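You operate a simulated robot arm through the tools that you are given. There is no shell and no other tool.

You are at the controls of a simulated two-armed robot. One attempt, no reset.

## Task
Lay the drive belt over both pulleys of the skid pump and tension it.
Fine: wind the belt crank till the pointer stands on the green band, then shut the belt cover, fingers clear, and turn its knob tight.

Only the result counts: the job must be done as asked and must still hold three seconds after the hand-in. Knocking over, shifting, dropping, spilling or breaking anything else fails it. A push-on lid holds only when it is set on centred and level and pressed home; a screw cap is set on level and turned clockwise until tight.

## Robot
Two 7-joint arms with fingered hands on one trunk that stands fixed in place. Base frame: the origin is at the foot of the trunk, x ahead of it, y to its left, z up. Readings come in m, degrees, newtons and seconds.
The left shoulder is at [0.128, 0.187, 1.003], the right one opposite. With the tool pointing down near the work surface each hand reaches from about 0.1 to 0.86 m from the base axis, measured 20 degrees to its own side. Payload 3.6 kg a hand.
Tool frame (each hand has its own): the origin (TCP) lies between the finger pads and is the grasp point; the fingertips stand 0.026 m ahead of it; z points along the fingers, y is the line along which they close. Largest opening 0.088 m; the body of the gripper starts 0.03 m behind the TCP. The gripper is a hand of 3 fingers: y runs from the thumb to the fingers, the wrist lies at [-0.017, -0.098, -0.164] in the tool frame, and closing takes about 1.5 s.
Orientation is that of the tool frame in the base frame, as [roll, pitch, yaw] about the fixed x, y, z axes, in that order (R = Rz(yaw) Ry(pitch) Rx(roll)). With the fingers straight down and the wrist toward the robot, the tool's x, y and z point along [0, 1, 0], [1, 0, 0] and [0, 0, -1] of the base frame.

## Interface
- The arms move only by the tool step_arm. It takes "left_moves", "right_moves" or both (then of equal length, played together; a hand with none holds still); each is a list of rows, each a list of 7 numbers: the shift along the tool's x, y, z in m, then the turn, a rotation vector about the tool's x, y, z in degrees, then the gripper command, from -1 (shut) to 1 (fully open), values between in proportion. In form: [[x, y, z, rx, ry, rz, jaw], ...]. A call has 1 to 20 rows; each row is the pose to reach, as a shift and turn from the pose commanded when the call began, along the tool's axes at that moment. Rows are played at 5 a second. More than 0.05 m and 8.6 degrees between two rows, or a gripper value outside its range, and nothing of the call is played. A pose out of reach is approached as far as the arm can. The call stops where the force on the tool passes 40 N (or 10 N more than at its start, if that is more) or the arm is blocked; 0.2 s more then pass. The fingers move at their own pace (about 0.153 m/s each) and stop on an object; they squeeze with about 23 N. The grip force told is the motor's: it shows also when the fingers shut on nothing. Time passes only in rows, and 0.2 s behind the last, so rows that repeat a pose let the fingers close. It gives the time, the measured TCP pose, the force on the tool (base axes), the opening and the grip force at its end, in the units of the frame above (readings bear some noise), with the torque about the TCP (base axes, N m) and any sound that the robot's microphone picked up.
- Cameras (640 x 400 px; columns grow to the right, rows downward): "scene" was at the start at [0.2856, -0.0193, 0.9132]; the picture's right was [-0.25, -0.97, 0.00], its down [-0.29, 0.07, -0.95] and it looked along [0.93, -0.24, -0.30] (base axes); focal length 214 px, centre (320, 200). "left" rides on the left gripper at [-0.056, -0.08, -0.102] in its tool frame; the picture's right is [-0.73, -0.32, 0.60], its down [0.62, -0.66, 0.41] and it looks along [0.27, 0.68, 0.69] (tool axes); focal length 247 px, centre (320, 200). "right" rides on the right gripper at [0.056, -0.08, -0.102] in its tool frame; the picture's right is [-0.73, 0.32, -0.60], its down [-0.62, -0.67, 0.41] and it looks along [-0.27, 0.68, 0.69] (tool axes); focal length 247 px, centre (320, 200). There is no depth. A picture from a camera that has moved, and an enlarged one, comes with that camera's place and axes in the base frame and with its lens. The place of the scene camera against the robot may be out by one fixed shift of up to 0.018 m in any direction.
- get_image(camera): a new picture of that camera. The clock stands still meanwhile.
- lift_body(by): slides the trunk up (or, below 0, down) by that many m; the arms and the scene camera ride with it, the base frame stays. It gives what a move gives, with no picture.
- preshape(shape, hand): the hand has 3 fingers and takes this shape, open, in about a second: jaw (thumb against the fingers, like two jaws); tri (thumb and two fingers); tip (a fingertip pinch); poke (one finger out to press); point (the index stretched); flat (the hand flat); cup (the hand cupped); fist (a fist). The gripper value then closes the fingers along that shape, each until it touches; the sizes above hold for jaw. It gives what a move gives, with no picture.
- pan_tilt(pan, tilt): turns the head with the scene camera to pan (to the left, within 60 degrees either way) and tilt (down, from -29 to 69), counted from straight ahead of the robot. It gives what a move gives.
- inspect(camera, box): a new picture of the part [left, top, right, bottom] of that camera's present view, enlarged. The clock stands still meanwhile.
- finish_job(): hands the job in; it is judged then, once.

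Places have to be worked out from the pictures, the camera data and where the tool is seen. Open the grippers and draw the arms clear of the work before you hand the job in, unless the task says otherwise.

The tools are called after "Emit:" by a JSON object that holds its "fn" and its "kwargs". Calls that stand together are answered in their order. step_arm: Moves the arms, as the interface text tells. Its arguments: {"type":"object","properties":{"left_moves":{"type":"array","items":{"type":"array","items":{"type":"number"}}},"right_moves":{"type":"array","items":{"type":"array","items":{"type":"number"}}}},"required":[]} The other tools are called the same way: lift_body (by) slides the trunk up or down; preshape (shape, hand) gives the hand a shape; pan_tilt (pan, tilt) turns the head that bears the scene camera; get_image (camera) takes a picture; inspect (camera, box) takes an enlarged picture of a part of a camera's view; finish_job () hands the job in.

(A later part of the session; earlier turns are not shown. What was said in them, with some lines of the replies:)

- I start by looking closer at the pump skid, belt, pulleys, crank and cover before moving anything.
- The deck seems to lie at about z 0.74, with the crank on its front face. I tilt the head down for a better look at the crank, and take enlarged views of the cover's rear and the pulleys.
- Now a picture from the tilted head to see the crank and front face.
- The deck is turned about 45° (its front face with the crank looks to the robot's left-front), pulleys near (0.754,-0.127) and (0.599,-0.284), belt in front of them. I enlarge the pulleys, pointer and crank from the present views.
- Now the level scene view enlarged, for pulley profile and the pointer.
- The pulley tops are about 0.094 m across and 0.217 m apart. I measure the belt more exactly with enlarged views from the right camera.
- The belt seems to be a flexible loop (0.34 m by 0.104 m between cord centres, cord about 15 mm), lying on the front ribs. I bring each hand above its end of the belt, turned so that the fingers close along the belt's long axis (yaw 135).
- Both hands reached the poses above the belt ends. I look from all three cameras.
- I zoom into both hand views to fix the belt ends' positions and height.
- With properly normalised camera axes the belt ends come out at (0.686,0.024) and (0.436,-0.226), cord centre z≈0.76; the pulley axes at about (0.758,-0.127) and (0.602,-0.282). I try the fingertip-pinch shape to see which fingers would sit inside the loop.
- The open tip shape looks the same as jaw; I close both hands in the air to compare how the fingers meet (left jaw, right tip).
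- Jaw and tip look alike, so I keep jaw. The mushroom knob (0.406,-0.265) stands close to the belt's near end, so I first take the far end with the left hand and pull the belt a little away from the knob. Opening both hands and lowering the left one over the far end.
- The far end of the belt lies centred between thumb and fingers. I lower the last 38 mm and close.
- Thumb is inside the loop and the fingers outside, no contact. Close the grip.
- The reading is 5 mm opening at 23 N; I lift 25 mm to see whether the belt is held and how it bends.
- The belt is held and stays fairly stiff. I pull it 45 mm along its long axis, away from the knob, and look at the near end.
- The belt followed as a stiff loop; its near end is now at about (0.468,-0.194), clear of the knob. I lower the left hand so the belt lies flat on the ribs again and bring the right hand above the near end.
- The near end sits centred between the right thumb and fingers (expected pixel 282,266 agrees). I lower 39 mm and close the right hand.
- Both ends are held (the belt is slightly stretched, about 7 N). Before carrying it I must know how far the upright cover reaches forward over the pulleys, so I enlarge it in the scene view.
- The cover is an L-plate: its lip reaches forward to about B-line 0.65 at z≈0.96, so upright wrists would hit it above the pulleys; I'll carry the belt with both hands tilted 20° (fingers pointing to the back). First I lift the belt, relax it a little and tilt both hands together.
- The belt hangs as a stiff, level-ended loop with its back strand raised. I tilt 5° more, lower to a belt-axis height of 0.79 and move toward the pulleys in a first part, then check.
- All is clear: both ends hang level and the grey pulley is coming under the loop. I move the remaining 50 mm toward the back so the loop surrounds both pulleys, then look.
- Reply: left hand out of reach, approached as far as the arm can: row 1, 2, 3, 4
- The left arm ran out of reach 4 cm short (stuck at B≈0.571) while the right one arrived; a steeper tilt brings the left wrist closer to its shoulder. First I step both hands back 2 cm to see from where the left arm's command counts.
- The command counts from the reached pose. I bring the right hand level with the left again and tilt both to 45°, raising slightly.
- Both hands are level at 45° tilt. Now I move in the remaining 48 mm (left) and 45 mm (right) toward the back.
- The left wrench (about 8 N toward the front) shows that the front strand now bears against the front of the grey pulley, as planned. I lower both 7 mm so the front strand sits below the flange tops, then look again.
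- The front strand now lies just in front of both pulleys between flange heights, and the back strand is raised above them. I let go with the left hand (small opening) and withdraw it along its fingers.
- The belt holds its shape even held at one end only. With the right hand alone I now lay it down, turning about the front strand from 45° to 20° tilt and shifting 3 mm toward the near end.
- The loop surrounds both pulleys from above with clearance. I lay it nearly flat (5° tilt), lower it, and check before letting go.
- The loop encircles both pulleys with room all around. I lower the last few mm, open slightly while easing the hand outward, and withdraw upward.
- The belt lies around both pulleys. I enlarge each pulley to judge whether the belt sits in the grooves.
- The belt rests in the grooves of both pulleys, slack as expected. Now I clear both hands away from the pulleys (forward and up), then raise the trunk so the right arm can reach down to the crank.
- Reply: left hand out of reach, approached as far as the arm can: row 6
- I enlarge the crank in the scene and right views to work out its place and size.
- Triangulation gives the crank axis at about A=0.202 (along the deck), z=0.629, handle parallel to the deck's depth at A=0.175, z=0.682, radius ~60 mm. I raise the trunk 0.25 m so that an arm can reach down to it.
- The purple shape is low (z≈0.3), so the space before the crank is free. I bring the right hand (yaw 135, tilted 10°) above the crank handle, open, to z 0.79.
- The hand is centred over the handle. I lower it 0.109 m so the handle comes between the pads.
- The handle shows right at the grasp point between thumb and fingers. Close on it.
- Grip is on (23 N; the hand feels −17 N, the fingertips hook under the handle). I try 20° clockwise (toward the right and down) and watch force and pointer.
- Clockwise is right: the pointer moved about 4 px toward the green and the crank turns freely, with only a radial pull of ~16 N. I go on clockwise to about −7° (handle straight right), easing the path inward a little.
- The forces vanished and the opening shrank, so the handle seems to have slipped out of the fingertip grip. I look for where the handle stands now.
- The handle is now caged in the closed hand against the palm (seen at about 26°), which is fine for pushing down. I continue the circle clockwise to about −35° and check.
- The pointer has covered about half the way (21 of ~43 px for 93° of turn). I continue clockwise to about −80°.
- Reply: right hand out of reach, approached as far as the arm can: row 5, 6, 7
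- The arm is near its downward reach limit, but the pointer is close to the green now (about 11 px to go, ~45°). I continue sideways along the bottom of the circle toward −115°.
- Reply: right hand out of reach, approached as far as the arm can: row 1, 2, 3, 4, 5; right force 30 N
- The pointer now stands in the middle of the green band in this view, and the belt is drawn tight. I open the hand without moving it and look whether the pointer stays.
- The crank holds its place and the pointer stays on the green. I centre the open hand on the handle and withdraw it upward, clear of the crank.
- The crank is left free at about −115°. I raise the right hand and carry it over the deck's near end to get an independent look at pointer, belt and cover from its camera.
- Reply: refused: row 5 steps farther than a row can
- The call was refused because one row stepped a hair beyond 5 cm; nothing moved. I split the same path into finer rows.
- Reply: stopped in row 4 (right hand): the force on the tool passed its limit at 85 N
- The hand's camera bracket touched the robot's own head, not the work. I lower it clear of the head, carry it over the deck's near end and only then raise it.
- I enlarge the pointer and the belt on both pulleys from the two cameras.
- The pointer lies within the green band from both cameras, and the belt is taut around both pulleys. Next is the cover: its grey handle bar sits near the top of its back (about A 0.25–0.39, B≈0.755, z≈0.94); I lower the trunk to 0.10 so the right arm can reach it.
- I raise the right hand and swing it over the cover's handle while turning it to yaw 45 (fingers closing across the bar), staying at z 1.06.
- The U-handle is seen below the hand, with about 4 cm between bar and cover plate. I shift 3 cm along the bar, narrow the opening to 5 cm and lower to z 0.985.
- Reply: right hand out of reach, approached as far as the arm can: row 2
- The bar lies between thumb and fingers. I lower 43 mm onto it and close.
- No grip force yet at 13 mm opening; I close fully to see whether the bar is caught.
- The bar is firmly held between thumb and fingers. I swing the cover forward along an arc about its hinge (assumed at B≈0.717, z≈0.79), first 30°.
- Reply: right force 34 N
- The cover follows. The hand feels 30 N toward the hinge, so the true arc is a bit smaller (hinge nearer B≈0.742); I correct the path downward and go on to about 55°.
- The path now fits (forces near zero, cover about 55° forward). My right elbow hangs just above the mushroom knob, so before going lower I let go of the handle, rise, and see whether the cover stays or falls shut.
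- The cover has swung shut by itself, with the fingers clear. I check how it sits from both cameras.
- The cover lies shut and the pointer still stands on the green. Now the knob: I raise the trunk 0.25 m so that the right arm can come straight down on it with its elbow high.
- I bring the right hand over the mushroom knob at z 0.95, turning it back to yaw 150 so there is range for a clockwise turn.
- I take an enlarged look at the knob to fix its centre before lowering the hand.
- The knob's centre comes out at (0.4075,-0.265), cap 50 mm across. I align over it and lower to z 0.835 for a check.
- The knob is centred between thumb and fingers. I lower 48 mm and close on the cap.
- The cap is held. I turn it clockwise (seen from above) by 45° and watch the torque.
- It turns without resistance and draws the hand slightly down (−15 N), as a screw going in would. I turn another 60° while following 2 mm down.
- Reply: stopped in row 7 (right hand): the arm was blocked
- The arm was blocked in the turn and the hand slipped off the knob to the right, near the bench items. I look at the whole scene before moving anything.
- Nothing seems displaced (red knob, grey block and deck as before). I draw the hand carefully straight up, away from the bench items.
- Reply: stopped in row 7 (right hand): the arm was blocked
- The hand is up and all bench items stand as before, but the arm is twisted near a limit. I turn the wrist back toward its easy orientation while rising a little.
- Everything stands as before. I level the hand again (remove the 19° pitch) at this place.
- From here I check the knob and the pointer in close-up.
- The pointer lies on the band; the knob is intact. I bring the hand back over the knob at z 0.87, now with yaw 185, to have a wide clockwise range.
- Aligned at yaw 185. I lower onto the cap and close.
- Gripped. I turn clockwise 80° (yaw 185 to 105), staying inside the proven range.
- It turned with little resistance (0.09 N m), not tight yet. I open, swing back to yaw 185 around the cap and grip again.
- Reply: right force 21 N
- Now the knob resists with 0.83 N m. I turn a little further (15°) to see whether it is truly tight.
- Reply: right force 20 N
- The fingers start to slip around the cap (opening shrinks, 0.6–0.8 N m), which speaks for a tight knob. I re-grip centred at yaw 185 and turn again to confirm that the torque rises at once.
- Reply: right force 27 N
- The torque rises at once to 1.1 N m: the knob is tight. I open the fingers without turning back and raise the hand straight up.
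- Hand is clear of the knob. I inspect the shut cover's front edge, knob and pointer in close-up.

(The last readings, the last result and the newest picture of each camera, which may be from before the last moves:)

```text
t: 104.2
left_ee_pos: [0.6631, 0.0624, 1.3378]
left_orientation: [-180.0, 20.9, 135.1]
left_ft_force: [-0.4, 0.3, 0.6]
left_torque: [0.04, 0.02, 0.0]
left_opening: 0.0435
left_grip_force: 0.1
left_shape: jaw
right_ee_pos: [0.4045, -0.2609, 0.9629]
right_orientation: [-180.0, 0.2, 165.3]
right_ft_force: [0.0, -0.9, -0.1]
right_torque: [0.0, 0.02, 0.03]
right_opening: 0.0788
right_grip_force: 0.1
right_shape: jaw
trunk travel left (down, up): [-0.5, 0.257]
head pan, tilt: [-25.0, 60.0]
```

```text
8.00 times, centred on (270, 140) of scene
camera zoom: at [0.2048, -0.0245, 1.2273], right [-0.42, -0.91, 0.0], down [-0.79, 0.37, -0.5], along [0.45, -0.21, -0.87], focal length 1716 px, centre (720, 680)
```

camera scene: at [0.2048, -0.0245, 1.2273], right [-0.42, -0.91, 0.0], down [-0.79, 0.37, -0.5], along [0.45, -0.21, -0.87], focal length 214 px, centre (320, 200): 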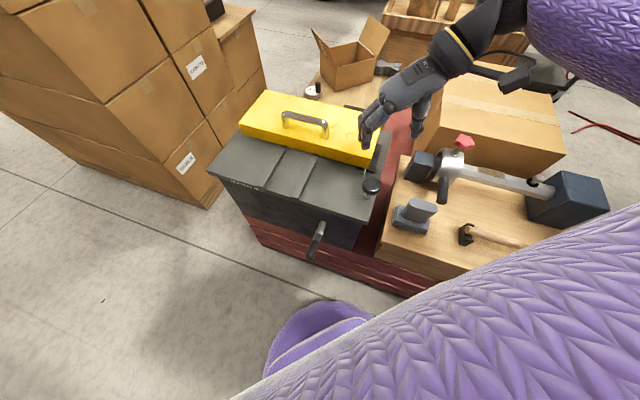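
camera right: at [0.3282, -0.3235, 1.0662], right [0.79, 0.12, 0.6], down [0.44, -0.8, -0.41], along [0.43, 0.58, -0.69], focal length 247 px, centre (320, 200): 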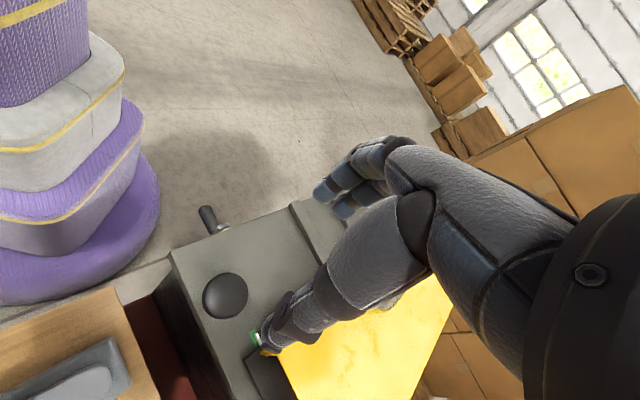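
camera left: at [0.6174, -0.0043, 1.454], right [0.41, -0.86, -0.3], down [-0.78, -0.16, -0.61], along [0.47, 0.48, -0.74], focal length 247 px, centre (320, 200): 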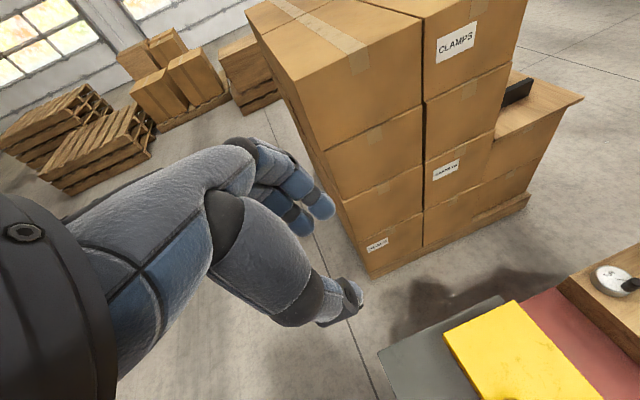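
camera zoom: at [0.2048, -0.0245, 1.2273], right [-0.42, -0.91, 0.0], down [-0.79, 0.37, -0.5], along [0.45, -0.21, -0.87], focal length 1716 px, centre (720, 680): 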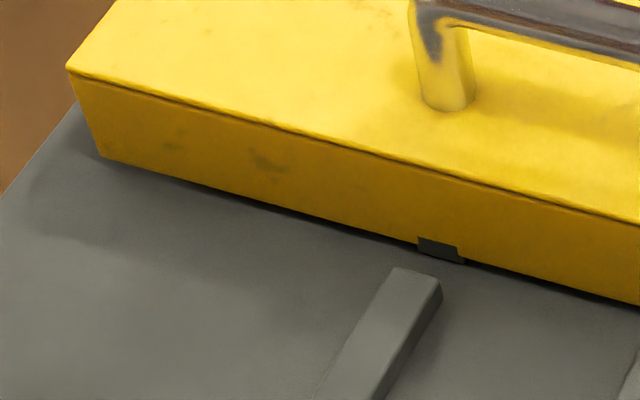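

The cover sits down on the deck along its whole front edge, the knob is tight and the pointer stands on the green. I now draw both arms clear, grippers open.

Emit:
{"fn": "step_arm", "kwargs": {"left_moves": [[0, 0, 0, 0, 0, 0, 1], [0, 0, 0, 0, 0, 0, 1], [0.01, 0, -0.005, 0, 0, 0, 1], [0.02, 0, -0.01, 0, 0, 0, 1], [0.03, 0, -0.015, 0, 0, 0, 1], [0.04, 0, -0.02, 0, 0, 0, 1], [0.05, 0, -0.02, 0, 0, 0, 1], [0.06, 0, -0.02, 0, 0, 0, 1], [0.07, 0, -0.02, 0, 0, 0, 1], [0.08, 0, -0.02, 0, 0, 0, 1]], "right_moves": [[0, 0, -0.03, 0, 0, 0, 1], [0, 0, -0.06, 0, 0, 5, 1], [-0.005, -0.01, -0.09, 0, 0, 10, 1], [-0.012, -0.023, -0.12, 0, 0, 15, 1], [-0.019, -0.036, -0.15, 0, 0, 20, 1], [-0.026, -0.05, -0.18, 0, 0, 25, 1], [-0.033, -0.063, -0.2, 0, 0, 30, 1], [-0.04, -0.077, -0.22, 0, 0, 35, 1], [-0.047, -0.09, -0.235, 0, 0, 40, 1], [-0.0534, -0.1028, -0.25, 0, 0, 45, 1]]}}

Emit:
{"fn": "get_image", "kwargs": {"camera": "scene"}}

Emit:
{"fn": "get_image", "kwargs": {"camera": "right"}}

Emit:
{"fn": "get_image", "kwargs": {"camera": "left"}}

```text
t: 106.4
left_ee_pos: [0.6059, 0.1199, 1.3281]
left_orientation: [-180.0, 20.9, 135.1]
left_ft_force: [0.5, -0.3, -0.1]
left_torque: [-0.01, 0.03, -0.01]
left_opening: 0.0879
left_grip_force: 0.0
left_shape: jaw
right_ee_pos: [0.4291, -0.3754, 1.2138]
right_orientation: [180.0, 0.3, 120.2]
right_ft_force: [0.5, 0.4, -0.2]
right_torque: [-0.01, 0.03, -0.03]
right_opening: 0.0876
right_grip_force: 0.1
right_shape: jaw
trunk travel left (down, up): [-0.5, 0.257]
head pan, tilt: [-25.0, 60.0]
```

```text
taken
camera scene: at [0.2047, -0.0244, 1.2273], right [-0.42, -0.91, 0.0], down [-0.79, 0.37, -0.5], along [0.45, -0.21, -0.87], focal length 214 px, centre (320, 200)
```

scene: 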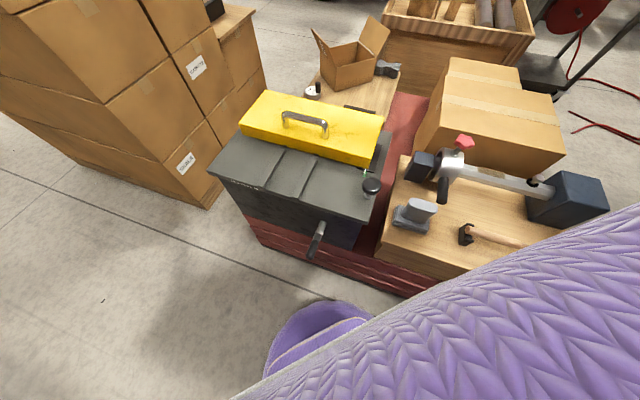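

```text
taken
camera right: at [0.3309, -0.3659, 1.3162], right [0.64, -0.47, 0.6], down [-0.26, -0.87, -0.41], along [0.72, 0.11, -0.69], focal length 247 px, centre (320, 200)
```

right: 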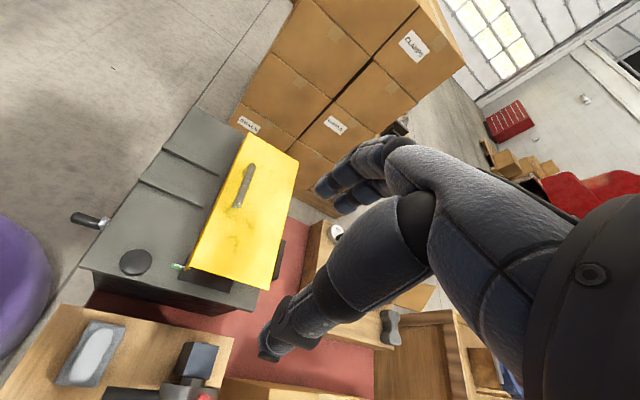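

```text
taken
camera left: at [0.5585, 0.0528, 1.4438], right [0.41, -0.86, -0.3], down [-0.78, -0.16, -0.61], along [0.47, 0.48, -0.74], focal length 247 px, centre (320, 200)
```

left: 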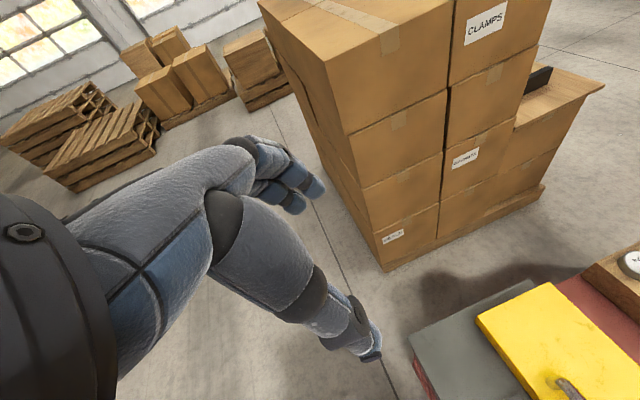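

A last close look at pointer, knob and cover from the right camera before handing in.

Emit:
{"fn": "inspect", "kwargs": {"camera": "right", "box": [100, 225, 260, 325]}}

Emit:
{"fn": "inspect", "kwargs": {"camera": "right", "box": [160, 250, 210, 281]}}

```text
4.00 times, centred on (180, 275) of right
camera zoom: at [0.3309, -0.3659, 1.3162], right [0.64, -0.47, 0.6], down [-0.26, -0.87, -0.41], along [0.72, 0.11, -0.69], focal length 988 px, centre (880, -100)
```

zoom: 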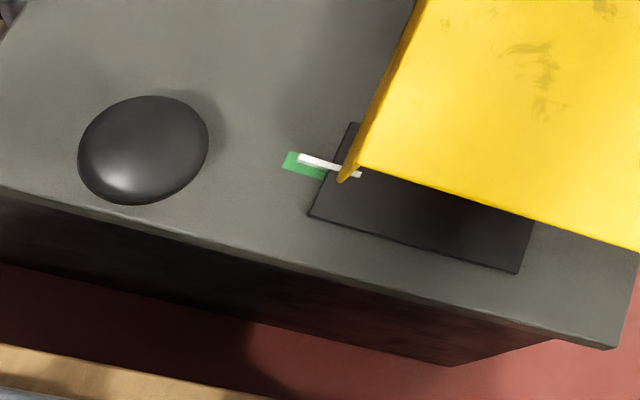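

```text
12.80 times, centred on (185, 266) of right
camera zoom: at [0.3309, -0.3659, 1.3162], right [0.64, -0.47, 0.6], down [-0.26, -0.87, -0.41], along [0.72, 0.11, -0.69], focal length 3161 px, centre (2048, -638)
```

zoom: 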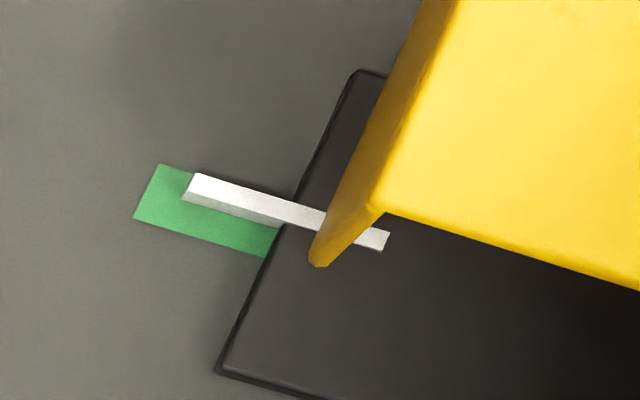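

The belt lies over both pulleys and is tensioned with the pointer on the green band. The cover is shut, the knob is tight, and both hands are open and clear. I hand the job in.

Emit:
{"fn": "finish_job", "kwargs": {}}

```text
The job is handed in.
```

I handed the job in with everything you asked for done, though I couldn't see the belt again once the cover was shut.

- **Belt:** it lies over both pulleys, sitting in the grooves. I last saw it taut before the cover came down.
- **Tension:** I wound the crank clockwise until the pointer stood on the green band. It stayed there to the end, a little off the middle of the band.
- **Cover:** I swung it forward by its handle. When I let go at about 55°, it fell the rest of the way by itself, with the fingers clear. Its front edge sits down on the deck.
- **Knob:** there is none on the cover itself, so I took it to be the black mushroom knob on the near front corner of the deck. I turned it clockwise to a stop, where it held against about 1.1 N m.

On the first try at the knob the right arm was blocked, and the hand slipped off toward the vise on the bench. The bench items looked in the same places afterward. Earlier, the same hand also bumped the robot's own head, not the work.

Both hands were open and clear when I handed in.
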